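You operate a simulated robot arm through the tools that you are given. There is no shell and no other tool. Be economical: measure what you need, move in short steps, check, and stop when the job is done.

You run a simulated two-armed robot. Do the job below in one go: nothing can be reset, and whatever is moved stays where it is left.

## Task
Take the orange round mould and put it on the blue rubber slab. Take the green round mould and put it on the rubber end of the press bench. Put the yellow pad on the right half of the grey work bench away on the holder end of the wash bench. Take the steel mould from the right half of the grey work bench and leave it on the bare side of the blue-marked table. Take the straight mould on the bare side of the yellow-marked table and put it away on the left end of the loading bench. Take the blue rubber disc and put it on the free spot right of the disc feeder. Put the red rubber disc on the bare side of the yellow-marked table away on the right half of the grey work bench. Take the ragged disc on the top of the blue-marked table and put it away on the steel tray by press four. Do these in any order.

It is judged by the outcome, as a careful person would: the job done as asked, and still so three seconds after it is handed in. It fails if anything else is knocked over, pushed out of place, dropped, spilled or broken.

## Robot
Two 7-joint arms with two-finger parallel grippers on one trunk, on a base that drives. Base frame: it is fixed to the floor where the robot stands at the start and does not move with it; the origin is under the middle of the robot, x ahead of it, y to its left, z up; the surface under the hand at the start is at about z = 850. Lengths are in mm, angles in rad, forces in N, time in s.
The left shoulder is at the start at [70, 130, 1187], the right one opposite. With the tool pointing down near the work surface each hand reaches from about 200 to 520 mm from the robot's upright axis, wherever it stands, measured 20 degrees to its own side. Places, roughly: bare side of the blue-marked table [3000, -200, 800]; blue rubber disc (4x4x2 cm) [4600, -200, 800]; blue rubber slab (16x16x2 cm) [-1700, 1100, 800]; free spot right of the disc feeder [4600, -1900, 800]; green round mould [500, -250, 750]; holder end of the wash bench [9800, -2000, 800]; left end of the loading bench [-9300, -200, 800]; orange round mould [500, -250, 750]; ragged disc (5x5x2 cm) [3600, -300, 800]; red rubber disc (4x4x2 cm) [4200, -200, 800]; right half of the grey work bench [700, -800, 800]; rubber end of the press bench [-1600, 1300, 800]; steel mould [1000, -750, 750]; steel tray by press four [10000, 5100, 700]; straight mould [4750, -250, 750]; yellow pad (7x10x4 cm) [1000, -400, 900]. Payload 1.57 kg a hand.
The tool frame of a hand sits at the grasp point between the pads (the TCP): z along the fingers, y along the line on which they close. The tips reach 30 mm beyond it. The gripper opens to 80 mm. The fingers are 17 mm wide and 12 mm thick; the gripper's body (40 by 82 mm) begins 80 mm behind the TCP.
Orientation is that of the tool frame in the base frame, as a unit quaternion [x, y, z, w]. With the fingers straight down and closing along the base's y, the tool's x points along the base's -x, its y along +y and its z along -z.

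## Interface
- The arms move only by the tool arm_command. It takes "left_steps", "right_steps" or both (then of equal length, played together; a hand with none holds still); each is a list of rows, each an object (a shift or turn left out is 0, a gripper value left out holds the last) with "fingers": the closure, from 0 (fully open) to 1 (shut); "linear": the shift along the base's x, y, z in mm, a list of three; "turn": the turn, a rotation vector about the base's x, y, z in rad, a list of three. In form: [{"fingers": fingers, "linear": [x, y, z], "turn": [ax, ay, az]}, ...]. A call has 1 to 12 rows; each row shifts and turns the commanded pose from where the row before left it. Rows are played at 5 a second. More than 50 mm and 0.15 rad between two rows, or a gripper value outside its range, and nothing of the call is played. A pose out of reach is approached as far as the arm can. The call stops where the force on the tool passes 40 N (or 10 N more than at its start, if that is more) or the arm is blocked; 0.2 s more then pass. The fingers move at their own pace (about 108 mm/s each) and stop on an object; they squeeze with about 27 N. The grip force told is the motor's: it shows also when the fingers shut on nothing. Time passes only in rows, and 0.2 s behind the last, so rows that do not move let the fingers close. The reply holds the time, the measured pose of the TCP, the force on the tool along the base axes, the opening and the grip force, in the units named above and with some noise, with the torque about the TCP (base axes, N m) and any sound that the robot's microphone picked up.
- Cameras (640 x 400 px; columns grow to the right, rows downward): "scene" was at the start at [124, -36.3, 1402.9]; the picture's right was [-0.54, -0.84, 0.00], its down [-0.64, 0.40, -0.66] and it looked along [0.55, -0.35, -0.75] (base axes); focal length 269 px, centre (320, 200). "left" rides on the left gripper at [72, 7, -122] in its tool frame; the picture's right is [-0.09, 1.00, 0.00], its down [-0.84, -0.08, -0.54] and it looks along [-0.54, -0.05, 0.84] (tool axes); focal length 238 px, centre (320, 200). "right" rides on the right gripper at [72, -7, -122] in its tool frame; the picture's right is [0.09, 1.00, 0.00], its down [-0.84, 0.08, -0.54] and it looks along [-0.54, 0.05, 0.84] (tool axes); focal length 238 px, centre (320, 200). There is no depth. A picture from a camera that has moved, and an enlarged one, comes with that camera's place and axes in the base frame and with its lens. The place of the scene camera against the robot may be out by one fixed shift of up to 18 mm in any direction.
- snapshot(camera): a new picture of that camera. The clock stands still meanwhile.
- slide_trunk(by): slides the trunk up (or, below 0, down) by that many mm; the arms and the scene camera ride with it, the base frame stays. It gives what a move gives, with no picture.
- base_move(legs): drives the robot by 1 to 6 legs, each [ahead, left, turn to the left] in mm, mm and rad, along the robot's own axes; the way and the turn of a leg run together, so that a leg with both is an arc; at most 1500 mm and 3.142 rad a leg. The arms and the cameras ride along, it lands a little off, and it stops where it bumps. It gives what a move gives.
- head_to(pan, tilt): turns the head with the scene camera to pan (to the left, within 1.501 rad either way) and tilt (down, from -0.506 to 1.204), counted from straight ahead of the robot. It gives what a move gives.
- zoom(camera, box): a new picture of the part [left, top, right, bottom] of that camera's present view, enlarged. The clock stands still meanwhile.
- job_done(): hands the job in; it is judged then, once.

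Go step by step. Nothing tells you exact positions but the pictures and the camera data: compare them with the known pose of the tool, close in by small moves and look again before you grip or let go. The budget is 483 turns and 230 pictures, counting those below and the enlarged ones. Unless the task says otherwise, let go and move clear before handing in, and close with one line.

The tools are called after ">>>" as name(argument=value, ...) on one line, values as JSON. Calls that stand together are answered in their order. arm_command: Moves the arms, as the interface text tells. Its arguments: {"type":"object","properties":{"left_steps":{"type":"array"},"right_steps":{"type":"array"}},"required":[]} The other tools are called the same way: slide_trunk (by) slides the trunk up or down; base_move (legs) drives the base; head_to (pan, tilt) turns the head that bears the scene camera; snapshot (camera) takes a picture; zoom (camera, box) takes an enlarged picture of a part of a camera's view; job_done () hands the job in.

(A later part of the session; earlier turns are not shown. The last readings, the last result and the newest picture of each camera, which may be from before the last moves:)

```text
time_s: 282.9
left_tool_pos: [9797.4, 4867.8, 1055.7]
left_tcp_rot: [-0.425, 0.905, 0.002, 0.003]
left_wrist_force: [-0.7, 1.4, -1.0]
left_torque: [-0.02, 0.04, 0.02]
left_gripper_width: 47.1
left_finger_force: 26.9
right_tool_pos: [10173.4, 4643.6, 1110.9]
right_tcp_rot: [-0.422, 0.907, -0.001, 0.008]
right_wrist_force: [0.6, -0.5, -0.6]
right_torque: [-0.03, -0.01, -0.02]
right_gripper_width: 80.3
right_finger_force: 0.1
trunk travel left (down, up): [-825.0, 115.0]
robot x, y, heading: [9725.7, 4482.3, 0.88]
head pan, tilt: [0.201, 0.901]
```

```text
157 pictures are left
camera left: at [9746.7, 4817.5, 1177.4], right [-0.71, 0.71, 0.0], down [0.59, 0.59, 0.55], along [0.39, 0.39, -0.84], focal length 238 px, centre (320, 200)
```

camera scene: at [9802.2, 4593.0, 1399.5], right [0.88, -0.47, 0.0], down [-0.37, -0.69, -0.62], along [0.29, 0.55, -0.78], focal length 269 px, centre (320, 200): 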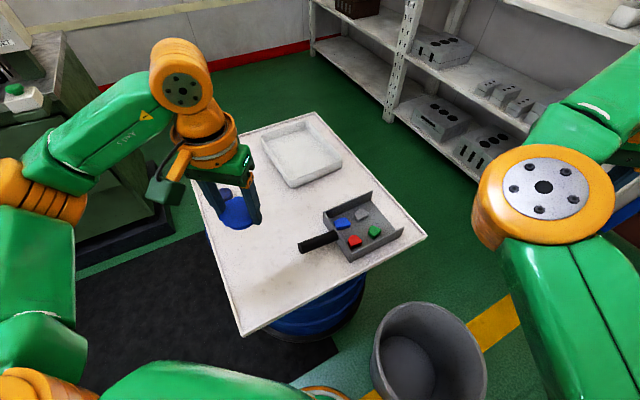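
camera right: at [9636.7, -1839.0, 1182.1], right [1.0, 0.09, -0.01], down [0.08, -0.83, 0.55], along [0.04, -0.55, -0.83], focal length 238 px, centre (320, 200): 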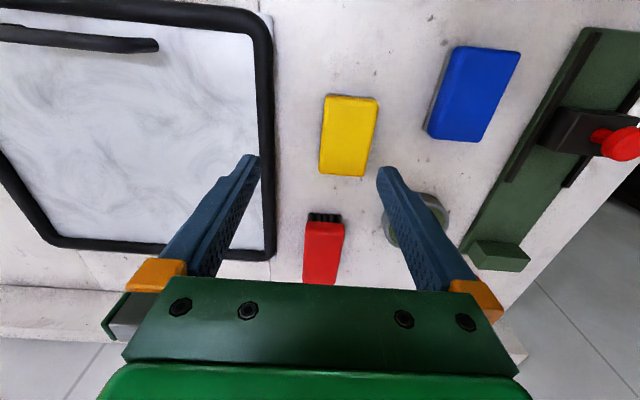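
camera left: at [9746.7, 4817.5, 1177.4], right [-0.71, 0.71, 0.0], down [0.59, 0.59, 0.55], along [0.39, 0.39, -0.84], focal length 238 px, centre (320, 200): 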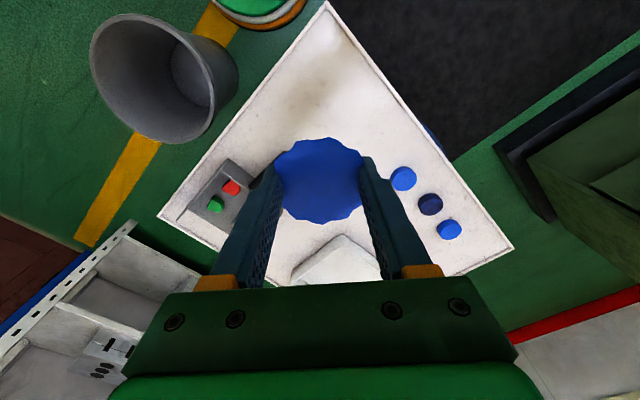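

Combining both views, the board top is z≈750, spanning x 9706–10226, y 4791–5447: its centre matches the named steel tray. I'll set the disc on its bare patch around [9880,5000], clear of the pan handle and the discs.

>>> base_move(legs=[[55, 0, 0]])

>>> slide_trunk(by=-100)

>>> arm_command(left_steps=[{"linear": [12, 22, -20]}, {"linear": [12, 22, -20]}, {"linear": [12, 22, -20]}, {"linear": [9, 18, -20]}, {}])

>>> snapshot(camera="left")

>>> snapshot(camera="scene")

```text
time_s: 283.8
left_tool_pos: [9830.4, 4906.9, 1059.1]
left_tcp_rot: [-0.425, 0.905, 0.002, 0.007]
left_wrist_force: [-0.4, -0.7, 0.3]
left_torque: [0.04, -0.03, 0.0]
left_gripper_width: 47.4
left_finger_force: 27.4
right_tool_pos: [10205.1, 4678.6, 1113.3]
right_tcp_rot: [-0.421, 0.907, 0.0, 0.011]
right_wrist_force: [-0.6, 0.7, 0.8]
right_torque: [0.04, -0.03, 0.03]
right_gripper_width: 80.0
right_finger_force: 0.1
trunk travel left (down, up): [-825.0, 115.0]
robot x, y, heading: [9762.0, 4528.7, 0.875]
head pan, tilt: [0.201, 0.901]
```

```text
time_s: 285.1
left_tool_pos: [9833.0, 4911.2, 956.3]
left_tcp_rot: [-0.426, 0.905, 0.001, 0.004]
left_wrist_force: [0.3, -0.1, -0.3]
left_torque: [-0.01, -0.03, 0.0]
left_gripper_width: 47.1
left_finger_force: 27.0
right_tool_pos: [10209.5, 4685.4, 1009.8]
right_tcp_rot: [-0.421, 0.907, -0.001, 0.007]
right_wrist_force: [0.4, 0.4, -0.1]
right_torque: [-0.02, -0.01, 0.0]
right_gripper_width: 80.1
right_finger_force: 0.1
trunk travel left (down, up): [-725.0, 215.0]
robot x, y, heading: [9761.4, 4522.1, 0.868]
head pan, tilt: [0.201, 0.901]
```

```text
time_s: 286.3
left_tool_pos: [9877.8, 4993.5, 877.5]
left_tcp_rot: [-0.425, 0.905, 0.001, 0.003]
left_wrist_force: [0.4, 0.0, 0.1]
left_torque: [0.06, 0.01, 0.0]
left_gripper_width: 47.0
left_finger_force: 27.1
right_tool_pos: [10209.2, 4685.3, 1010.8]
right_tcp_rot: [-0.422, 0.907, -0.001, 0.008]
right_wrist_force: [0.3, 0.0, 0.3]
right_torque: [0.0, -0.01, 0.01]
right_gripper_width: 80.0
right_finger_force: 0.1
trunk travel left (down, up): [-725.0, 215.0]
robot x, y, heading: [9761.2, 4526.2, 0.872]
head pan, tilt: [0.201, 0.901]
```

```text
156 pictures are left
camera left: at [9826.1, 4942.2, 997.4], right [-0.71, 0.71, 0.0], down [0.59, 0.59, 0.55], along [0.39, 0.39, -0.84], focal length 238 px, centre (320, 200)
```

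left: 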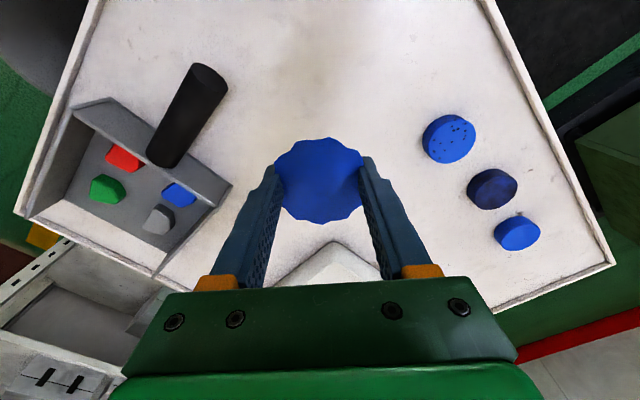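

```text
155 pictures are left
camera scene: at [9837.1, 4635.1, 1299.5], right [0.88, -0.47, 0.0], down [-0.37, -0.69, -0.62], along [0.29, 0.55, -0.78], focal length 269 px, centre (320, 200)
```

scene: 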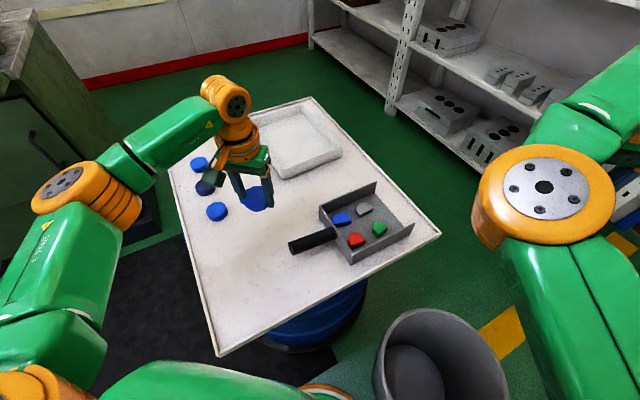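

The landing point is bare. I lower to contact.

>>> arm_command(left_steps=[{"linear": [0, 0, -25]}, {"linear": [0, 0, -20]}, {"linear": [0, 0, -12]}, {"linear": [0, 0, -8]}, {"linear": [0, 0, -5]}, {"linear": [0, 0, -4]}, {"linear": [0, 0, -4]}, {"linear": [0, 0, -3]}, {"linear": [0, 0, -3]}, {"linear": [0, 0, -3]}, {"linear": [0, 0, -3]}, {"linear": [0, 0, -3]}])

```text
time_s: 288.9
left_tool_pos: [9880.0, 4995.0, 782.2]
left_tcp_rot: [-0.424, 0.905, 0.001, 0.003]
left_wrist_force: [0.1, 0.3, -0.8]
left_torque: [-0.02, -0.03, 0.01]
left_gripper_width: 47.2
left_finger_force: 27.1
right_tool_pos: [10209.0, 4686.2, 1011.2]
right_tcp_rot: [-0.421, 0.907, -0.002, 0.007]
right_wrist_force: [0.1, -0.9, -0.1]
right_torque: [-0.02, 0.02, 0.02]
right_gripper_width: 79.8
right_finger_force: 0.1
trunk travel left (down, up): [-725.0, 215.0]
robot x, y, heading: [9760.9, 4526.5, 0.871]
head pan, tilt: [0.201, 0.901]
```

>>> arm_command(left_steps=[{"linear": [0, 0, -3]}, {"linear": [0, 0, -3]}, {"linear": [0, 0, -3]}, {"linear": [0, 0, -3]}, {"linear": [0, 0, -3]}, {"linear": [0, 0, -3]}, {"linear": [0, 0, -3]}, {"linear": [0, 0, -3]}, {"linear": [0, 0, -3]}, {"linear": [0, 0, -3]}, {"linear": [0, 0, -3]}, {"linear": [0, 0, -3]}])

>>> snapshot(camera="left")

```text
time_s: 290.7
left_tool_pos: [9879.1, 4993.8, 765.9]
left_tcp_rot: [-0.425, 0.905, 0.005, 0.01]
left_wrist_force: [-3.4, -2.8, 17.9]
left_torque: [-0.04, 0.44, -0.2]
left_gripper_width: 47.3
left_finger_force: 27.4
right_tool_pos: [10207.2, 4681.3, 1012.3]
right_tcp_rot: [-0.421, 0.907, 0.001, 0.01]
right_wrist_force: [0.7, 0.2, -0.9]
right_torque: [0.01, -0.02, -0.03]
right_gripper_width: 79.9
right_finger_force: 0.0
trunk travel left (down, up): [-725.0, 215.0]
robot x, y, heading: [9759.9, 4522.7, 0.872]
head pan, tilt: [0.201, 0.901]
stopped in row 8 (left hand): the force on the tool passed its limit at 45 N (the readings are from after the stop); the commanded pose is now the measured one
```

```text
154 pictures are left
camera left: at [9826.3, 4941.4, 886.2], right [-0.71, 0.71, 0.0], down [0.59, 0.59, 0.56], along [0.4, 0.4, -0.83], focal length 238 px, centre (320, 200)
```

left: 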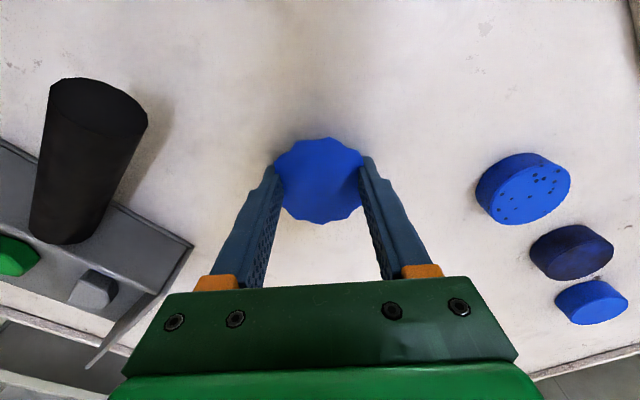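

Contact; board top is about 733. I release and rise.

>>> arm_command(left_steps=[{"fingers": 0.15}, {"fingers": 0.15}, {"fingers": 0.15}, {"linear": [0, 0, 10]}, {"linear": [0, 0, 25]}, {"linear": [0, 0, 35]}, {"linear": [0, 0, 40]}, {"linear": [-5, -10, 40]}, {"linear": [-10, -20, 40]}])

>>> snapshot(camera="left")

```text
time_s: 292.7
left_tool_pos: [9863.4, 4964.4, 953.8]
left_tcp_rot: [-0.425, 0.905, 0.003, 0.008]
left_wrist_force: [-0.2, -0.1, 0.1]
left_torque: [0.01, 0.0, 0.01]
left_gripper_width: 68.3
left_finger_force: 0.2
right_tool_pos: [10209.6, 4684.6, 1011.0]
right_tcp_rot: [-0.421, 0.907, -0.001, 0.009]
right_wrist_force: [0.2, -1.1, -0.2]
right_torque: [-0.02, -0.01, 0.01]
right_gripper_width: 80.0
right_finger_force: 0.2
trunk travel left (down, up): [-725.0, 215.0]
robot x, y, heading: [9763.2, 4523.7, 0.877]
head pan, tilt: [0.201, 0.901]
```

```text
153 pictures are left
camera left: at [9811.4, 4912.9, 1073.8], right [-0.71, 0.71, 0.0], down [0.59, 0.59, 0.56], along [0.39, 0.39, -0.83], focal length 238 px, centre (320, 200)
```

left: 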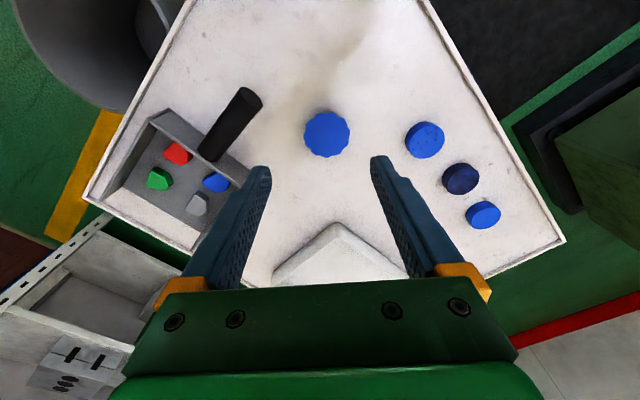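

The ragged disc is on the tray. I back off, raise the trunk and drive back south, then west along the corridor to the yellow-marked table.

>>> slide_trunk(by=100)

>>> base_move(legs=[[-350, 0, 0], [0, 0, -2.448], [1400, 330, 0], [1450, 0, 0], [1450, 0, 0], [950, 0, 0]])

>>> head_to(pan=-1.0, tilt=0.4)

>>> snapshot(camera="scene")

```text
time_s: 294.0
left_tool_pos: [9864.3, 4966.2, 1052.2]
left_tcp_rot: [-0.425, 0.905, 0.004, 0.008]
left_wrist_force: [0.3, -0.2, 0.1]
left_torque: [0.02, -0.03, 0.0]
left_gripper_width: 67.7
left_finger_force: 0.0
right_tool_pos: [10209.3, 4686.3, 1110.3]
right_tcp_rot: [-0.421, 0.907, -0.002, 0.008]
right_wrist_force: [-0.1, -0.6, -0.6]
right_torque: [0.01, -0.04, 0.01]
right_gripper_width: 80.1
right_finger_force: 0.1
trunk travel left (down, up): [-825.0, 115.0]
robot x, y, heading: [9761.3, 4524.9, 0.877]
head pan, tilt: [0.201, 0.901]
```

```text
time_s: 327.4
left_tool_pos: [10145.7, -1457.3, 1053.9]
left_tcp_rot: [0.715, 0.699, -0.006, 0.005]
left_wrist_force: [-0.3, -0.1, 0.2]
left_torque: [-0.01, -0.02, -0.02]
left_gripper_width: 68.1
left_finger_force: 0.1
right_tool_pos: [9701.6, -1449.9, 1110.1]
right_tcp_rot: [0.718, 0.696, -0.008, 0.002]
right_wrist_force: [0.3, -0.4, 0.1]
right_torque: [0.02, -0.02, 0.02]
right_gripper_width: 80.3
right_finger_force: 0.0
trunk travel left (down, up): [-825.0, 115.0]
robot x, y, heading: [9952.3, -1049.3, -1.6]
head pan, tilt: [0.201, 0.901]
```

```text
time_s: 328.8
left_tool_pos: [10146.4, -1458.4, 1054.0]
left_tcp_rot: [0.715, 0.699, -0.007, 0.005]
left_wrist_force: [-0.1, -0.2, 0.2]
left_torque: [0.0, 0.01, 0.0]
left_gripper_width: 67.9
left_finger_force: 0.0
right_tool_pos: [9700.8, -1451.4, 1111.4]
right_tcp_rot: [0.717, 0.697, -0.008, 0.002]
right_wrist_force: [-0.4, -0.1, -0.5]
right_torque: [0.02, 0.01, 0.0]
right_gripper_width: 80.1
right_finger_force: 0.3
trunk travel left (down, up): [-825.0, 115.0]
robot x, y, heading: [9953.7, -1049.0, -1.594]
head pan, tilt: [-1.0, 0.4]
```

```text
152 pictures are left
camera scene: at [9880.2, -1140.6, 1442.4], right [-0.52, 0.85, 0.0], down [0.33, 0.2, -0.92], along [-0.79, -0.48, -0.39], focal length 269 px, centre (320, 200)
```

scene: 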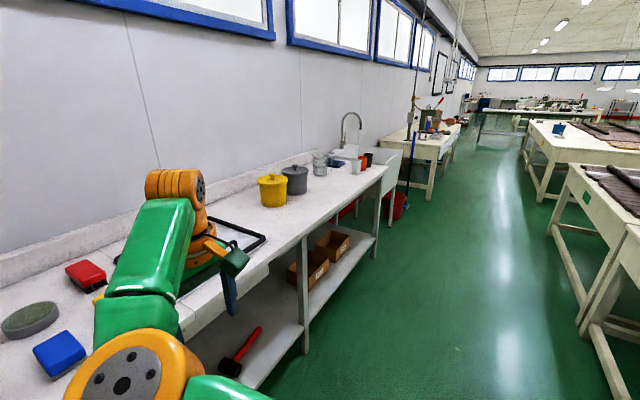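

The way west is clear. I turn west and drive to the yellow-marked table, then face it.

>>> base_move(legs=[[0, 0, -1.547], [1450, -30, 0], [1450, 0, 0], [1450, 0, 0], [800, 0, 0], [0, 0, -1.571]])

>>> head_to(pan=0, tilt=0.7)

>>> snapshot(camera="scene")

```text
time_s: 361.4
left_tool_pos: [4512.3, -557.5, 1052.3]
left_tcp_rot: [0.711, -0.703, -0.006, -0.006]
left_wrist_force: [-0.3, 0.5, 0.0]
left_torque: [0.01, 0.01, -0.03]
left_gripper_width: 68.0
left_finger_force: 0.0
right_tool_pos: [4958.1, -550.1, 1110.0]
right_tcp_rot: [0.708, -0.706, -0.002, -0.007]
right_wrist_force: [-0.1, 0.0, 0.1]
right_torque: [0.02, -0.01, -0.01]
right_gripper_width: 80.3
right_finger_force: 0.0
trunk travel left (down, up): [-825.0, 115.0]
robot x, y, heading: [4721.3, -960.4, 1.574]
head pan, tilt: [-1.0, 0.4]
```

```text
time_s: 362.6
left_tool_pos: [4513.1, -557.7, 1053.4]
left_tcp_rot: [0.711, -0.704, -0.005, -0.006]
left_wrist_force: [0.2, -0.1, -0.1]
left_torque: [-0.04, -0.01, -0.01]
left_gripper_width: 67.9
left_finger_force: 0.1
right_tool_pos: [4957.7, -550.1, 1110.5]
right_tcp_rot: [0.708, -0.707, -0.002, -0.008]
right_wrist_force: [-0.6, -0.2, -1.0]
right_torque: [-0.02, 0.01, -0.02]
right_gripper_width: 79.9
right_finger_force: 0.1
trunk travel left (down, up): [-825.0, 115.0]
robot x, y, heading: [4718.8, -965.2, 1.574]
head pan, tilt: [0.0, 0.7]
```

```text
151 pictures are left
camera scene: at [4726.1, -820.4, 1415.6], right [1.0, 0.01, 0.0], down [0.0, -0.64, -0.76], along [0.0, 0.76, -0.64], focal length 269 px, centre (320, 200)
```

scene: 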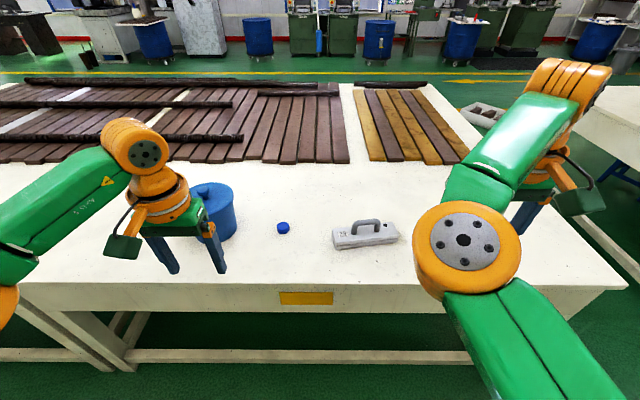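

Blue disc at about [4606,-206]; the straight mould is a long case with a handle near [4867,-263]; the bucket ends near x=4441. I move in so the left hand comes over the blue disc.

>>> base_move(legs=[[0, -70, 0], [290, 0, 0]])

>>> slide_trunk(by=-90)

>>> snapshot(camera="left")

>>> head_to(pan=0, tilt=0.9)

>>> snapshot(camera="scene")

```text
time_s: 365.3
left_tool_pos: [4579.9, -263.4, 1053.8]
left_tcp_rot: [0.712, -0.702, -0.006, -0.007]
left_wrist_force: [-1.1, 0.1, 0.3]
left_torque: [0.01, 0.0, 0.01]
left_gripper_width: 68.0
left_finger_force: 0.0
right_tool_pos: [5023.4, -254.0, 1110.4]
right_tcp_rot: [0.708, -0.706, -0.002, -0.009]
right_wrist_force: [-0.5, 0.3, -0.8]
right_torque: [-0.01, 0.02, -0.01]
right_gripper_width: 79.8
right_finger_force: 0.1
trunk travel left (down, up): [-825.0, 115.0]
robot x, y, heading: [4791.3, -664.9, 1.58]
head pan, tilt: [0.0, 0.7]
```

```text
time_s: 366.5
left_tool_pos: [4579.5, -261.2, 962.3]
left_tcp_rot: [0.711, -0.703, -0.006, -0.006]
left_wrist_force: [-0.5, 0.2, -0.9]
left_torque: [0.04, -0.01, 0.0]
left_gripper_width: 67.9
left_finger_force: 0.2
right_tool_pos: [5023.4, -252.1, 1019.9]
right_tcp_rot: [0.708, -0.706, -0.002, -0.007]
right_wrist_force: [0.3, -0.5, 0.3]
right_torque: [0.01, -0.01, 0.01]
right_gripper_width: 79.7
right_finger_force: 0.1
trunk travel left (down, up): [-735.0, 205.0]
robot x, y, heading: [4787.2, -665.0, 1.574]
head pan, tilt: [0.0, 0.7]
```

```text
150 pictures are left
camera left: at [4573.5, -335.2, 1083.1], right [-1.0, 0.08, 0.0], down [0.07, 0.83, 0.56], along [0.04, 0.55, -0.83], focal length 238 px, centre (320, 200)
```

left: 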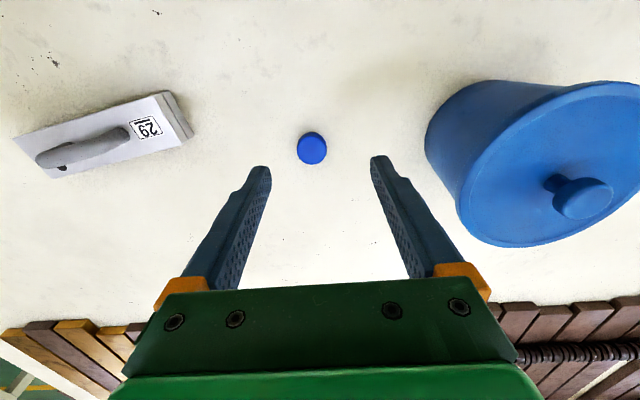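

```text
time_s: 367.3
left_tool_pos: [4580.1, -262.5, 961.6]
left_tcp_rot: [0.712, -0.702, -0.005, -0.007]
left_wrist_force: [-0.1, 0.2, -0.7]
left_torque: [0.03, 0.01, 0.01]
left_gripper_width: 68.1
left_finger_force: 0.1
right_tool_pos: [5024.1, -252.0, 1019.6]
right_tcp_rot: [0.708, -0.706, -0.002, -0.009]
right_wrist_force: [-0.1, 0.0, 0.3]
right_torque: [0.0, 0.02, -0.01]
right_gripper_width: 79.8
right_finger_force: 0.0
trunk travel left (down, up): [-735.0, 205.0]
robot x, y, heading: [4786.6, -664.1, 1.574]
head pan, tilt: [0.0, 0.901]
```

```text
149 pictures are left
camera scene: at [4793.4, -533.1, 1309.5], right [1.0, 0.01, 0.0], down [0.01, -0.78, -0.62], along [-0.01, 0.62, -0.78], focal length 269 px, centre (320, 200)
```

scene: 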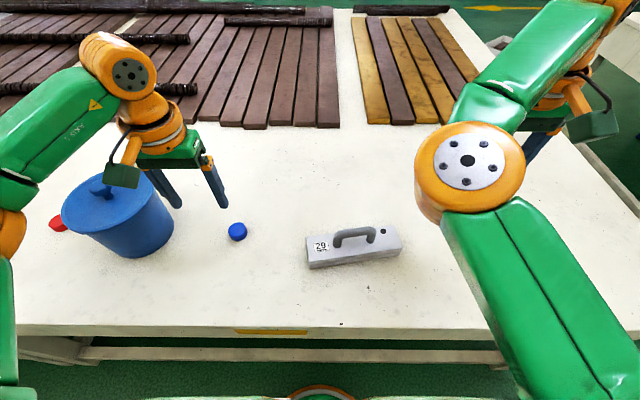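

I level both hands a touch and lower the left over the blue disc at about [4592,-217].

>>> arm_command(left_steps=[{"linear": [6, 15, -30], "turn": [-0.017, 0, 0], "fingers": 0.2}, {"linear": [6, 15, -30]}, {"linear": [0, 15, -30]}, {"linear": [0, 0, -30]}, {}], right_steps=[{"turn": [-0.014, 0.0085, 0]}, {}, {}, {}, {}])

>>> snapshot(camera="left")

```text
time_s: 368.5
left_tool_pos: [4589.5, -213.1, 842.4]
left_tcp_rot: [0.712, -0.703, 0.0, -0.001]
left_wrist_force: [1.2, 1.0, 0.1]
left_torque: [0.01, 0.04, 0.02]
left_gripper_width: 64.1
left_finger_force: 0.1
right_tool_pos: [5023.8, -252.5, 1021.2]
right_tcp_rot: [0.709, -0.706, 0.0, 0.0]
right_wrist_force: [0.4, 0.4, -0.3]
right_torque: [0.04, -0.03, -0.01]
right_gripper_width: 79.7
right_finger_force: 0.1
trunk travel left (down, up): [-735.0, 205.0]
robot x, y, heading: [4787.0, -663.7, 1.584]
head pan, tilt: [0.0, 0.901]
```

```text
148 pictures are left
camera left: at [4583.9, -284.9, 962.5], right [-1.0, 0.08, 0.0], down [0.07, 0.84, 0.54], along [0.04, 0.54, -0.84], focal length 238 px, centre (320, 200)
```

left: 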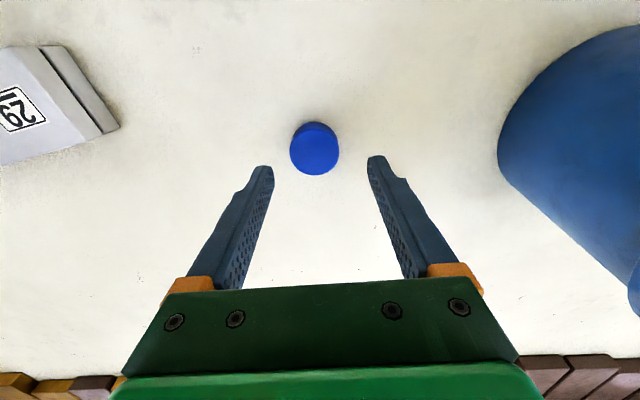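

>>> arm_command(left_steps=[{"linear": [2, 0, -20]}, {"linear": [0, 0, -18]}, {"linear": [0, 0, -12]}, {"fingers": 1}, {"fingers": 1}, {"fingers": 1}, {"linear": [0, 0, 3]}, {"linear": [0, 0, 5]}, {"linear": [0, 0, 8]}, {"linear": [0, 0, 12]}, {}])

>>> snapshot(camera="left")

```text
time_s: 370.9
left_tool_pos: [4594.2, -215.7, 820.9]
left_tcp_rot: [0.711, -0.703, 0.001, -0.002]
left_wrist_force: [-0.5, 0.3, 0.6]
left_torque: [-0.02, -0.01, -0.01]
left_gripper_width: 38.2
left_finger_force: 26.7
right_tool_pos: [5023.4, -252.2, 1020.9]
right_tcp_rot: [0.709, -0.705, 0.002, 0.0]
right_wrist_force: [1.2, 0.7, -0.3]
right_torque: [-0.03, -0.01, 0.03]
right_gripper_width: 80.1
right_finger_force: 0.0
trunk travel left (down, up): [-735.0, 205.0]
robot x, y, heading: [4785.4, -663.7, 1.578]
head pan, tilt: [0.0, 0.901]
```

```text
147 pictures are left
camera left: at [4588.1, -287.9, 942.5], right [-1.0, 0.08, 0.0], down [0.07, 0.84, 0.54], along [0.04, 0.54, -0.84], focal length 238 px, centre (320, 200)
```

left: 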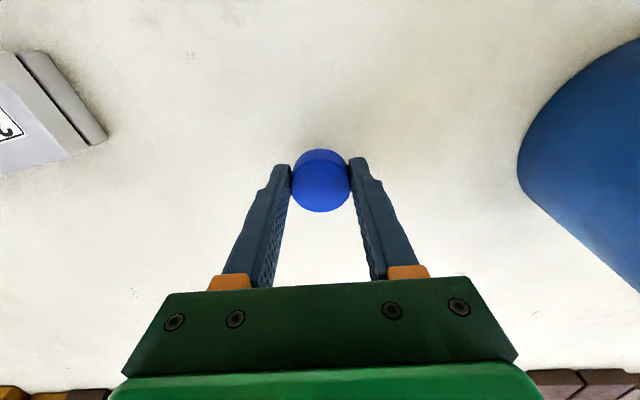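

Blue disc is held. I lift it and zoom in on the straight mould to plan its grasp.

>>> arm_command(left_steps=[{"linear": [0, 0, 25]}, {"linear": [0, -10, 35]}, {"linear": [0, -20, 35]}, {"linear": [0, -20, 35]}])

>>> zoom(camera="scene", box=[280, 200, 430, 294])

>>> snapshot(camera="right")

```text
time_s: 371.9
left_tool_pos: [4590.9, -266.8, 953.0]
left_tcp_rot: [0.711, -0.703, 0.0, -0.001]
left_wrist_force: [0.8, -0.2, 0.1]
left_torque: [0.0, -0.03, 0.0]
left_gripper_width: 38.1
left_finger_force: 26.7
right_tool_pos: [5022.2, -253.6, 1020.4]
right_tcp_rot: [0.708, -0.706, 0.0, -0.001]
right_wrist_force: [0.2, 0.1, 0.2]
right_torque: [0.01, -0.02, 0.04]
right_gripper_width: 80.1
right_finger_force: 0.0
trunk travel left (down, up): [-735.0, 205.0]
robot x, y, heading: [4787.5, -669.4, 1.577]
head pan, tilt: [0.0, 0.901]
```

```text
4.26 times, centred on (355, 247) of scene
camera zoom: at [4793.5, -534.1, 1309.5], right [1.0, 0.01, 0.0], down [0.01, -0.78, -0.62], along [-0.01, 0.62, -0.78], focal length 1143 px, centre (171, 0)
```

zoom: 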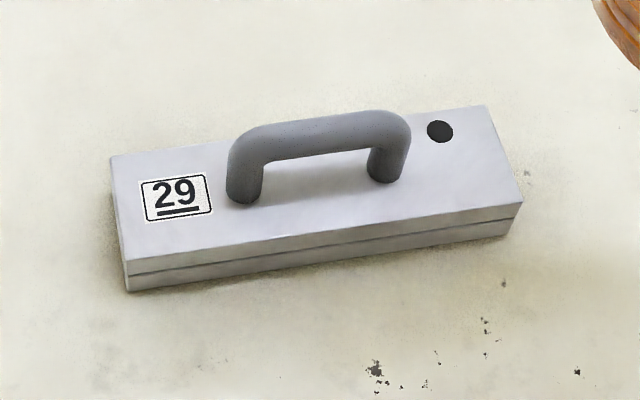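

```text
145 pictures are left
camera right: at [5030.4, -325.1, 1143.1], right [-1.0, -0.1, 0.0], down [-0.08, 0.84, 0.54], along [-0.05, 0.54, -0.84], focal length 238 px, centre (320, 200)
```

right: 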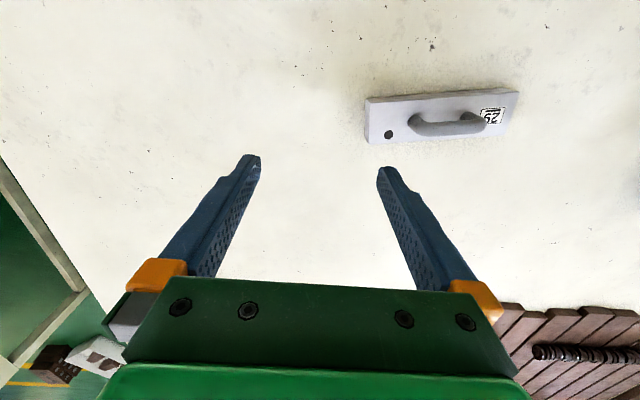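

The mould body is low (about 25 mm) with a sturdy handle whose top is near z 830; I'll grip the handle bar across. I raise the left hand clear of the bucket, shift the base left, and yaw the right hand by −1.40 rad.

>>> arm_command(left_steps=[{"linear": [0, -10, 40]}, {"linear": [0, -10, 40]}, {}, {}, {}, {}, {}, {}, {}, {}], right_steps=[{"turn": [0, 0, -0.14]}, {"turn": [0, 0, -0.14]}, {"turn": [0, 0, -0.14]}, {"turn": [0, 0, -0.14]}, {"turn": [0, 0, -0.14]}, {"turn": [0, 0, -0.14]}, {"turn": [0, 0, -0.14]}, {"turn": [0, 0, -0.14]}, {"turn": [0, 0, -0.14]}, {"turn": [0, 0, -0.14]}])

>>> base_move(legs=[[0, 115, 0]])

>>> snapshot(camera="right")

```text
time_s: 374.1
left_tool_pos: [4595.3, -286.3, 1032.0]
left_tcp_rot: [0.711, -0.703, 0.0, -0.001]
left_wrist_force: [0.0, 0.1, -0.6]
left_torque: [-0.04, 0.0, 0.0]
left_gripper_width: 38.2
left_finger_force: 27.2
right_tool_pos: [5080.5, -355.0, 1004.9]
right_tcp_rot: [-0.088, 0.996, 0.0, 0.0]
right_wrist_force: [-1.0, -1.1, -0.2]
right_torque: [0.07, -0.01, -0.03]
right_gripper_width: 79.9
right_finger_force: 0.0
right hand out of reach, approached as far as the arm can: row 6, 7, 8, 9, 10
trunk travel left (down, up): [-735.0, 205.0]
robot x, y, heading: [4786.6, -666.1, 1.58]
head pan, tilt: [0.0, 0.901]
```

```text
time_s: 375.3
left_tool_pos: [4480.7, -287.7, 1032.9]
left_tcp_rot: [0.712, -0.702, 0.0, 0.0]
left_wrist_force: [-1.4, 0.1, -1.1]
left_torque: [-0.02, 0.03, 0.04]
left_gripper_width: 38.4
left_finger_force: 27.2
right_tool_pos: [4968.0, -356.5, 1005.5]
right_tcp_rot: [-0.088, 0.996, -0.001, -0.001]
right_wrist_force: [0.9, 0.3, -0.7]
right_torque: [-0.02, -0.01, -0.02]
right_gripper_width: 79.9
right_finger_force: 0.2
trunk travel left (down, up): [-735.0, 205.0]
robot x, y, heading: [4674.7, -665.3, 1.582]
head pan, tilt: [0.0, 0.901]
```

```text
144 pictures are left
camera right: at [4898.0, -375.7, 1126.7], right [-0.27, 0.96, 0.0], down [0.81, 0.22, 0.54], along [0.52, 0.14, -0.84], focal length 238 px, centre (320, 200)
```

right: 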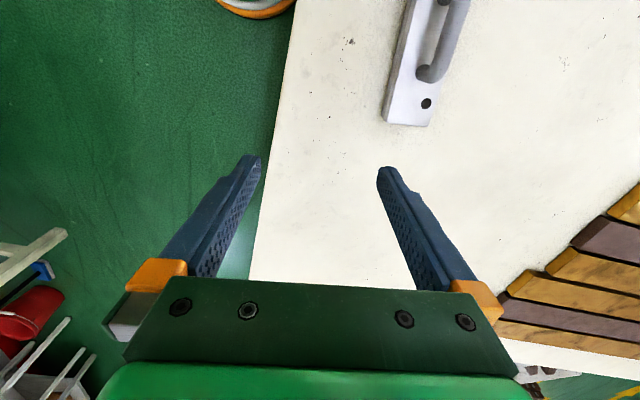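

The yaw is right. I bring the hand over toward the handle at about [4852,-252].

>>> arm_command(right_steps=[{"linear": [-25, 22, -10]}, {"linear": [-25, 22, -10]}, {"linear": [-25, 22, -10]}, {"linear": [-25, 22, -10]}, {"linear": [-16, 16, -10]}, {}])

>>> snapshot(camera="right")

```text
time_s: 376.7
left_tool_pos: [4479.2, -287.4, 1031.9]
left_tcp_rot: [0.712, -0.702, 0.001, 0.0]
left_wrist_force: [-0.1, 0.0, -0.3]
left_torque: [0.0, 0.0, -0.02]
left_gripper_width: 38.6
left_finger_force: 27.0
right_tool_pos: [4962.2, -354.5, 975.8]
right_tcp_rot: [-0.09, 0.996, 0.002, 0.0]
right_wrist_force: [0.1, 0.2, -0.1]
right_torque: [0.01, 0.02, 0.01]
right_gripper_width: 79.8
right_finger_force: 0.2
right hand out of reach, approached as far as the arm can: row 1, 2, 3, 4, 5
trunk travel left (down, up): [-735.0, 205.0]
robot x, y, heading: [4676.1, -665.0, 1.582]
head pan, tilt: [0.0, 0.901]
```

```text
143 pictures are left
camera right: at [4893.1, -374.5, 1097.0], right [-0.27, 0.96, 0.0], down [0.81, 0.22, 0.54], along [0.52, 0.15, -0.84], focal length 238 px, centre (320, 200)
```

right: 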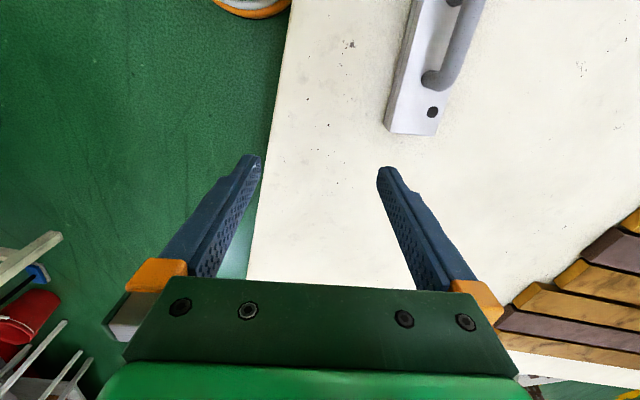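

This yaw is beyond the right arm's comfort here. Better: first deliver the blue disc, then take the mould with the free left hand from a turned stance. I un-yaw the right hand, back off and turn to the feeder bench.

>>> arm_command(right_steps=[{"turn": [0, 0, 0.14], "linear": [0, 0, 10]}, {"turn": [0, 0, 0.14], "linear": [0, 0, 10]}, {"turn": [0, 0, 0.14], "linear": [0, 0, 10]}, {"turn": [0, 0, 0.14]}, {"turn": [0, 0, 0.14]}, {"turn": [0, 0, 0.14]}, {"turn": [0, 0, 0.14]}, {"turn": [0, 0, 0.14]}, {"turn": [0, 0, 0.14]}, {"turn": [0, 0, 0.14]}])

>>> slide_trunk(by=90)

>>> base_move(legs=[[-320, 0, 0], [0, 0, 1.571], [0, 0, 1.571]])

>>> head_to(pan=0, tilt=0.6)

>>> snapshot(camera="scene")

```text
time_s: 378.9
left_tool_pos: [4479.2, -285.6, 1032.4]
left_tcp_rot: [0.712, -0.702, 0.001, -0.001]
left_wrist_force: [0.1, -0.2, -0.9]
left_torque: [0.03, 0.05, -0.04]
left_gripper_width: 38.5
left_finger_force: 26.8
right_tool_pos: [4962.4, -356.9, 1004.3]
right_tcp_rot: [0.71, -0.704, 0.001, -0.001]
right_wrist_force: [0.5, 0.7, -0.2]
right_torque: [-0.02, 0.02, 0.02]
right_gripper_width: 80.1
right_finger_force: 0.1
trunk travel left (down, up): [-735.0, 205.0]
robot x, y, heading: [4673.4, -665.0, 1.581]
head pan, tilt: [0.0, 0.901]
```

```text
time_s: 380.1
left_tool_pos: [4479.5, -286.9, 1122.3]
left_tcp_rot: [0.712, -0.702, 0.0, -0.001]
left_wrist_force: [-0.3, 0.2, 0.5]
left_torque: [0.0, -0.04, 0.06]
left_gripper_width: 38.5
left_finger_force: 27.1
right_tool_pos: [4962.9, -355.7, 1094.6]
right_tcp_rot: [0.709, -0.705, 0.001, 0.0]
right_wrist_force: [0.1, 0.3, -0.7]
right_torque: [0.03, 0.0, 0.04]
right_gripper_width: 79.9
right_finger_force: 0.1
trunk travel left (down, up): [-825.0, 115.0]
robot x, y, heading: [4667.9, -665.4, 1.58]
head pan, tilt: [0.0, 0.901]
```

```text
time_s: 389.8
left_tool_pos: [4851.4, -1372.7, 1121.7]
left_tcp_rot: [0.718, 0.696, -0.001, 0.0]
left_wrist_force: [-0.1, -0.2, -0.5]
left_torque: [-0.04, 0.03, 0.01]
left_gripper_width: 38.6
left_finger_force: 26.7
right_tool_pos: [4371.4, -1281.4, 1095.3]
right_tcp_rot: [0.72, 0.694, 0.0, 0.0]
right_wrist_force: [0.2, 0.5, 0.1]
right_torque: [-0.03, 0.0, -0.01]
right_gripper_width: 80.0
right_finger_force: 0.1
trunk travel left (down, up): [-825.0, 115.0]
robot x, y, heading: [4677.7, -986.0, -1.607]
head pan, tilt: [0.0, 0.901]
```

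```text
time_s: 390.6
left_tool_pos: [4850.8, -1372.3, 1122.1]
left_tcp_rot: [0.718, 0.696, 0.0, -0.001]
left_wrist_force: [0.4, -0.1, -0.2]
left_torque: [-0.03, 0.01, 0.0]
left_gripper_width: 38.5
left_finger_force: 26.7
right_tool_pos: [4372.4, -1281.0, 1094.6]
right_tcp_rot: [0.72, 0.694, 0.001, 0.0]
right_wrist_force: [0.0, -0.4, -0.1]
right_torque: [-0.02, -0.01, -0.01]
right_gripper_width: 80.2
right_finger_force: 0.0
trunk travel left (down, up): [-825.0, 115.0]
robot x, y, heading: [4674.4, -989.7, -1.608]
head pan, tilt: [0.0, 0.6]
```

```text
142 pictures are left
camera scene: at [4678.7, -1118.3, 1424.2], right [-1.0, 0.03, 0.0], down [0.02, 0.57, -0.82], along [-0.03, -0.82, -0.57], focal length 269 px, centre (320, 200)
```

scene: 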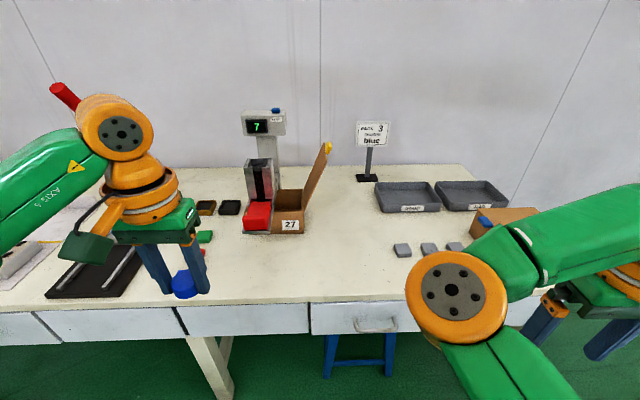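

The feeder (display 7, red discs) stands left of an open box; the free spot right of it is about [4590,-1870]. I move right so the left hand lines up, and approach.

>>> base_move(legs=[[0, -265, 0.037], [200, 0, 0]])

>>> head_to(pan=0, tilt=0.8)

>>> snapshot(camera="scene")

>>> snapshot(camera="left")

```text
time_s: 393.7
left_tool_pos: [4595.8, -1558.6, 1123.3]
left_tcp_rot: [0.706, 0.709, -0.002, 0.001]
left_wrist_force: [0.1, 0.4, -0.5]
left_torque: [0.0, 0.03, 0.02]
left_gripper_width: 38.4
left_finger_force: 26.3
right_tool_pos: [4111.5, -1485.2, 1094.9]
right_tcp_rot: [0.708, 0.706, -0.001, 0.002]
right_wrist_force: [-0.3, 0.1, 0.3]
right_torque: [-0.02, 0.0, -0.02]
right_gripper_width: 80.1
right_finger_force: 0.0
trunk travel left (down, up): [-825.0, 115.0]
robot x, y, heading: [4406.4, -1180.4, -1.572]
head pan, tilt: [0.0, 0.6]
```

```text
time_s: 394.4
left_tool_pos: [4595.8, -1560.3, 1122.1]
left_tcp_rot: [0.705, 0.709, -0.001, 0.0]
left_wrist_force: [-0.1, 0.4, -0.5]
left_torque: [-0.01, 0.01, -0.02]
left_gripper_width: 38.2
left_finger_force: 27.1
right_tool_pos: [4112.3, -1487.3, 1094.2]
right_tcp_rot: [0.708, 0.707, -0.001, 0.0]
right_wrist_force: [0.2, -0.7, -1.0]
right_torque: [0.03, 0.0, 0.0]
right_gripper_width: 80.0
right_finger_force: 0.0
trunk travel left (down, up): [-825.0, 115.0]
robot x, y, heading: [4403.9, -1178.4, -1.572]
head pan, tilt: [0.0, 0.799]
```

```text
141 pictures are left
camera scene: at [4413.9, -1305.7, 1407.4], right [-1.0, 0.0, 0.0], down [0.0, 0.72, -0.7], along [0.0, -0.7, -0.72], focal length 269 px, centre (320, 200)
```

scene: 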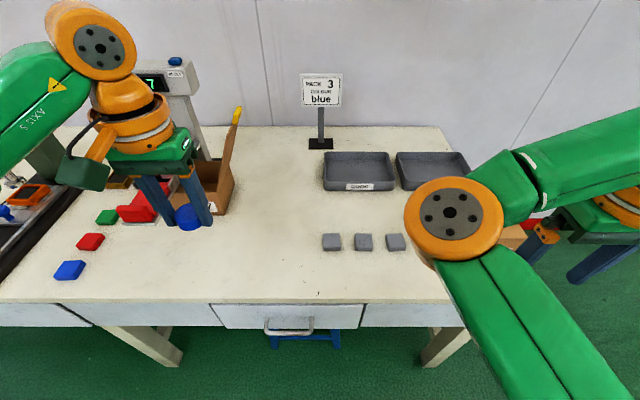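

```text
140 pictures are left
camera left: at [4601.9, -1488.6, 1244.2], right [1.0, -0.09, 0.0], down [-0.07, -0.84, 0.54], along [-0.05, -0.54, -0.84], focal length 238 px, centre (320, 200)
```

left: 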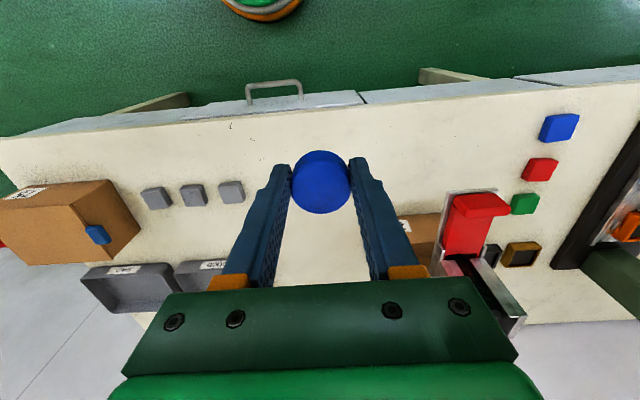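

The free patch is roughly x 4420–4640, y around -1830; I aim for [4560,-1825], clear of the box flap. I ease closer and lower the hand there.

>>> base_move(legs=[[150, 20, 0]])

>>> slide_trunk(by=-30)

>>> arm_command(left_steps=[{"linear": [-10, -20, -20]}, {"linear": [-10, -20, -20]}, {"linear": [-10, -20, -20]}, {"linear": [-10, -20, -20]}, {"linear": [-10, -20, -20]}, {"linear": [-5, -10, -20]}, {}])

>>> snapshot(camera="left")

>>> snapshot(camera="scene")

```text
time_s: 395.8
left_tool_pos: [4618.0, -1710.1, 1123.2]
left_tcp_rot: [0.704, 0.71, -0.002, 0.001]
left_wrist_force: [0.6, -0.4, 0.6]
left_torque: [-0.03, 0.0, -0.02]
left_gripper_width: 38.6
left_finger_force: 27.3
right_tool_pos: [4134.5, -1639.6, 1095.7]
right_tcp_rot: [0.705, 0.709, -0.001, 0.001]
right_wrist_force: [-0.6, -0.3, -0.4]
right_torque: [-0.04, -0.02, 0.07]
right_gripper_width: 80.1
right_finger_force: 0.0
trunk travel left (down, up): [-825.0, 115.0]
robot x, y, heading: [4425.2, -1330.6, -1.56]
head pan, tilt: [0.0, 0.799]
```

```text
time_s: 396.6
left_tool_pos: [4618.1, -1713.6, 1092.9]
left_tcp_rot: [0.703, 0.711, 0.0, -0.001]
left_wrist_force: [0.1, 0.5, -0.4]
left_torque: [-0.05, 0.01, -0.01]
left_gripper_width: 38.4
left_finger_force: 26.6
right_tool_pos: [4135.2, -1641.4, 1065.4]
right_tcp_rot: [0.706, 0.708, 0.0, 0.001]
right_wrist_force: [-0.1, -0.4, -0.9]
right_torque: [-0.01, -0.02, -0.01]
right_gripper_width: 80.0
right_finger_force: 0.1
trunk travel left (down, up): [-795.0, 145.0]
robot x, y, heading: [4427.4, -1332.7, -1.564]
head pan, tilt: [0.0, 0.799]
```

```text
time_s: 398.2
left_tool_pos: [4562.7, -1820.7, 970.5]
left_tcp_rot: [0.704, 0.71, -0.001, 0.0]
left_wrist_force: [0.6, 0.6, -0.8]
left_torque: [-0.02, 0.0, 0.01]
left_gripper_width: 38.3
left_finger_force: 26.9
right_tool_pos: [4134.0, -1641.5, 1064.9]
right_tcp_rot: [0.706, 0.709, 0.0, 0.0]
right_wrist_force: [0.1, 0.0, 0.2]
right_torque: [0.0, 0.01, 0.01]
right_gripper_width: 80.1
right_finger_force: 0.1
trunk travel left (down, up): [-795.0, 145.0]
robot x, y, heading: [4425.7, -1333.5, -1.567]
head pan, tilt: [0.0, 0.799]
```

```text
139 pictures are left
camera left: at [4568.6, -1747.9, 1093.1], right [1.0, -0.08, 0.0], down [-0.07, -0.84, 0.54], along [-0.05, -0.54, -0.84], focal length 238 px, centre (320, 200)
```

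left: 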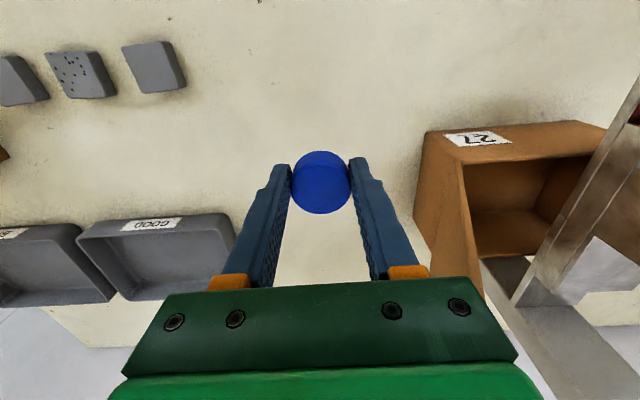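

```text
138 pictures are left
camera scene: at [4435.4, -1458.1, 1377.4], right [-1.0, -0.01, 0.0], down [-0.01, 0.72, -0.7], along [0.01, -0.7, -0.72], focal length 269 px, centre (320, 200)
```

scene: 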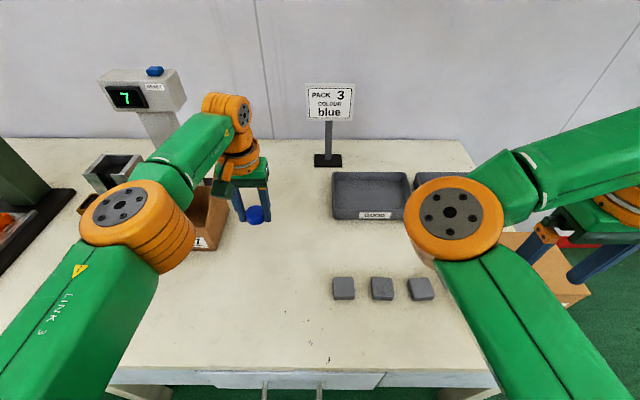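

Clear below. I lower gently to contact.

>>> arm_command(left_steps=[{"linear": [0, 0, -20]}, {"linear": [0, 0, -20]}, {"linear": [0, 0, -15]}, {"linear": [0, 0, -10]}, {"linear": [0, 0, -6]}, {"linear": [0, 0, -5]}, {"linear": [0, 0, -5]}, {"linear": [0, 0, -4]}, {"linear": [0, 0, -4]}, {"linear": [0, 0, -4]}, {"linear": [0, 0, -4]}, {"linear": [0, 0, -4]}])

```text
time_s: 400.8
left_tool_pos: [4566.2, -1815.7, 871.4]
left_tcp_rot: [0.703, 0.711, -0.001, -0.001]
left_wrist_force: [0.6, 0.0, -0.4]
left_torque: [0.0, 0.01, -0.02]
left_gripper_width: 38.6
left_finger_force: 26.5
left hand out of reach, approached as far as the arm can: row 4, 9
right_tool_pos: [4134.7, -1642.2, 1063.7]
right_tcp_rot: [0.706, 0.708, 0.0, 0.001]
right_wrist_force: [-0.6, -0.4, 0.0]
right_torque: [0.0, -0.03, -0.02]
right_gripper_width: 80.1
right_finger_force: 0.2
trunk travel left (down, up): [-795.0, 145.0]
robot x, y, heading: [4423.5, -1334.5, -1.562]
head pan, tilt: [0.0, 0.799]
```

>>> arm_command(left_steps=[{"linear": [0, 2, -3]}, {"linear": [0, 2, -3]}, {"linear": [0, 2, -3]}, {"linear": [0, 2, -3]}, {"linear": [0, 2, -3]}, {"linear": [0, 0, -3]}, {"linear": [0, 0, -3]}, {"linear": [0, 0, -3]}, {"linear": [0, 0, -3]}, {"linear": [0, 0, -3]}, {"linear": [0, 0, -3]}, {"linear": [0, 0, -3]}])

>>> snapshot(camera="left")

```text
time_s: 403.4
left_tool_pos: [4565.6, -1806.6, 836.5]
left_tcp_rot: [0.704, 0.711, -0.001, 0.0]
left_wrist_force: [0.4, -0.5, -0.1]
left_torque: [-0.02, 0.05, 0.03]
left_gripper_width: 38.3
left_finger_force: 26.1
right_tool_pos: [4135.4, -1642.5, 1063.7]
right_tcp_rot: [0.706, 0.708, 0.0, 0.0]
right_wrist_force: [-0.4, -0.4, 0.1]
right_torque: [-0.02, 0.01, 0.01]
right_gripper_width: 80.0
right_finger_force: 0.1
trunk travel left (down, up): [-795.0, 145.0]
robot x, y, heading: [4423.5, -1332.6, -1.565]
head pan, tilt: [0.0, 0.799]
```

```text
137 pictures are left
camera left: at [4571.6, -1733.9, 957.0], right [1.0, -0.08, 0.0], down [-0.07, -0.84, 0.54], along [-0.05, -0.54, -0.84], focal length 238 px, centre (320, 200)
```

left: 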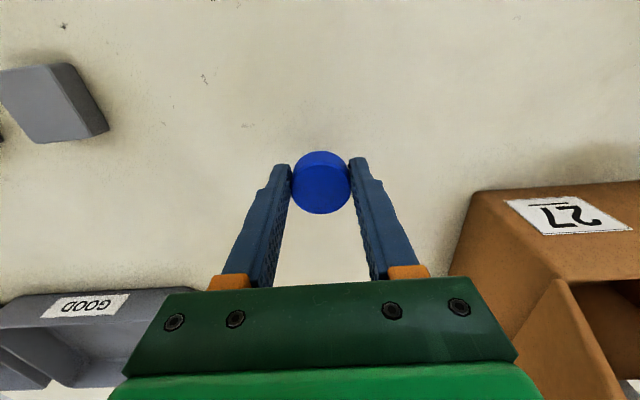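

>>> arm_command(left_steps=[{"linear": [0, 0, -3]}, {"linear": [0, 0, -3]}, {"linear": [0, 0, -3]}, {"linear": [0, 0, -3]}, {"linear": [0, 0, -3]}, {"linear": [0, 0, -3]}, {"linear": [0, 0, -3]}, {"linear": [0, 0, -3]}, {"linear": [0, 0, -3]}, {"linear": [0, 0, -3]}, {"linear": [0, 0, -3]}, {"linear": [0, 0, -3]}])

```text
time_s: 406.0
left_tool_pos: [4568.3, -1797.6, 805.8]
left_tcp_rot: [0.704, 0.711, -0.001, -0.001]
left_wrist_force: [-0.2, 0.8, 0.8]
left_torque: [0.01, -0.03, -0.02]
left_gripper_width: 38.5
left_finger_force: 26.9
left hand out of reach, approached as far as the arm can: row 5, 8, 12
right_tool_pos: [4135.8, -1641.3, 1065.3]
right_tcp_rot: [0.705, 0.709, 0.0, 0.0]
right_wrist_force: [-0.7, 0.6, 0.1]
right_torque: [0.01, 0.0, -0.01]
right_gripper_width: 80.1
right_finger_force: 0.1
trunk travel left (down, up): [-795.0, 145.0]
robot x, y, heading: [4426.2, -1335.1, -1.565]
head pan, tilt: [0.0, 0.799]
```

Still not down; the arm nears its lower limit, so I raise the hand 50 mm and lower the trunk 60 mm instead.

>>> arm_command(left_steps=[{"linear": [0, 0, 30]}, {"linear": [0, 0, 30]}])

>>> slide_trunk(by=-60)

>>> snapshot(camera="left")

```text
time_s: 406.6
left_tool_pos: [4569.3, -1797.5, 865.6]
left_tcp_rot: [0.703, 0.711, 0.0, -0.001]
left_wrist_force: [0.3, 0.2, -0.3]
left_torque: [0.0, 0.03, -0.02]
left_gripper_width: 38.3
left_finger_force: 26.4
right_tool_pos: [4134.4, -1642.7, 1063.7]
right_tcp_rot: [0.706, 0.708, 0.0, -0.001]
right_wrist_force: [-0.1, 0.9, 0.1]
right_torque: [-0.02, 0.02, 0.02]
right_gripper_width: 79.9
right_finger_force: 0.1
trunk travel left (down, up): [-795.0, 145.0]
robot x, y, heading: [4425.7, -1335.6, -1.561]
head pan, tilt: [0.0, 0.799]
```

```text
time_s: 407.6
left_tool_pos: [4569.8, -1797.8, 803.9]
left_tcp_rot: [0.704, 0.711, -0.001, 0.0]
left_wrist_force: [0.2, 0.1, -0.5]
left_torque: [-0.04, 0.03, 0.01]
left_gripper_width: 38.6
left_finger_force: 27.7
right_tool_pos: [4134.8, -1641.9, 1004.6]
right_tcp_rot: [0.706, 0.708, 0.0, 0.001]
right_wrist_force: [0.0, 1.3, 0.2]
right_torque: [-0.02, 0.01, -0.03]
right_gripper_width: 80.1
right_finger_force: 0.0
trunk travel left (down, up): [-735.0, 205.0]
robot x, y, heading: [4427.9, -1327.6, -1.562]
head pan, tilt: [0.0, 0.799]
```

```text
136 pictures are left
camera left: at [4575.9, -1725.7, 926.4], right [1.0, -0.08, 0.0], down [-0.07, -0.84, 0.54], along [-0.05, -0.54, -0.84], focal length 238 px, centre (320, 200)
```

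left: 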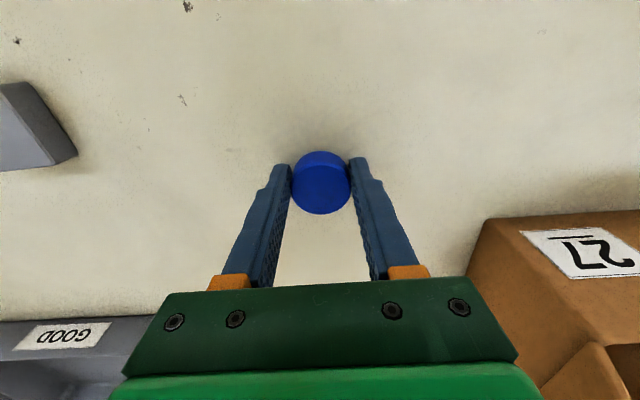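

The shadow shows it is nearly down. I go 15 mm further in and lower in small steps.

>>> arm_command(left_steps=[{"linear": [0, -8, 0]}, {"linear": [0, -8, -2]}, {"linear": [0, 0, -2]}, {"linear": [0, 0, -2]}, {"linear": [0, 0, -2]}, {"linear": [0, 0, -2]}, {"linear": [0, 0, -2]}, {"linear": [0, 0, -2]}, {"linear": [0, 0, -2]}, {"linear": [0, 0, -2]}, {"linear": [0, 0, -2]}, {"linear": [0, 0, -2]}])

```text
time_s: 409.4
left_tool_pos: [4569.8, -1811.2, 794.6]
left_tcp_rot: [0.704, 0.71, -0.005, 0.005]
left_wrist_force: [-0.3, 1.1, 13.9]
left_torque: [0.12, -0.07, 0.0]
left_gripper_width: 38.3
left_finger_force: 26.9
left hand out of reach, approached as far as the arm can: row 9
right_tool_pos: [4133.6, -1638.5, 1004.8]
right_tcp_rot: [0.706, 0.708, 0.0, 0.002]
right_wrist_force: [-0.6, -0.4, -0.4]
right_torque: [0.01, -0.01, -0.03]
right_gripper_width: 80.0
right_finger_force: 0.1
trunk travel left (down, up): [-735.0, 205.0]
robot x, y, heading: [4426.7, -1332.2, -1.565]
head pan, tilt: [0.0, 0.799]
stopped in row 9 (left hand): the force on the tool passed its limit at 43 N (the readings are from after the stop); the commanded pose is now the measured one
```

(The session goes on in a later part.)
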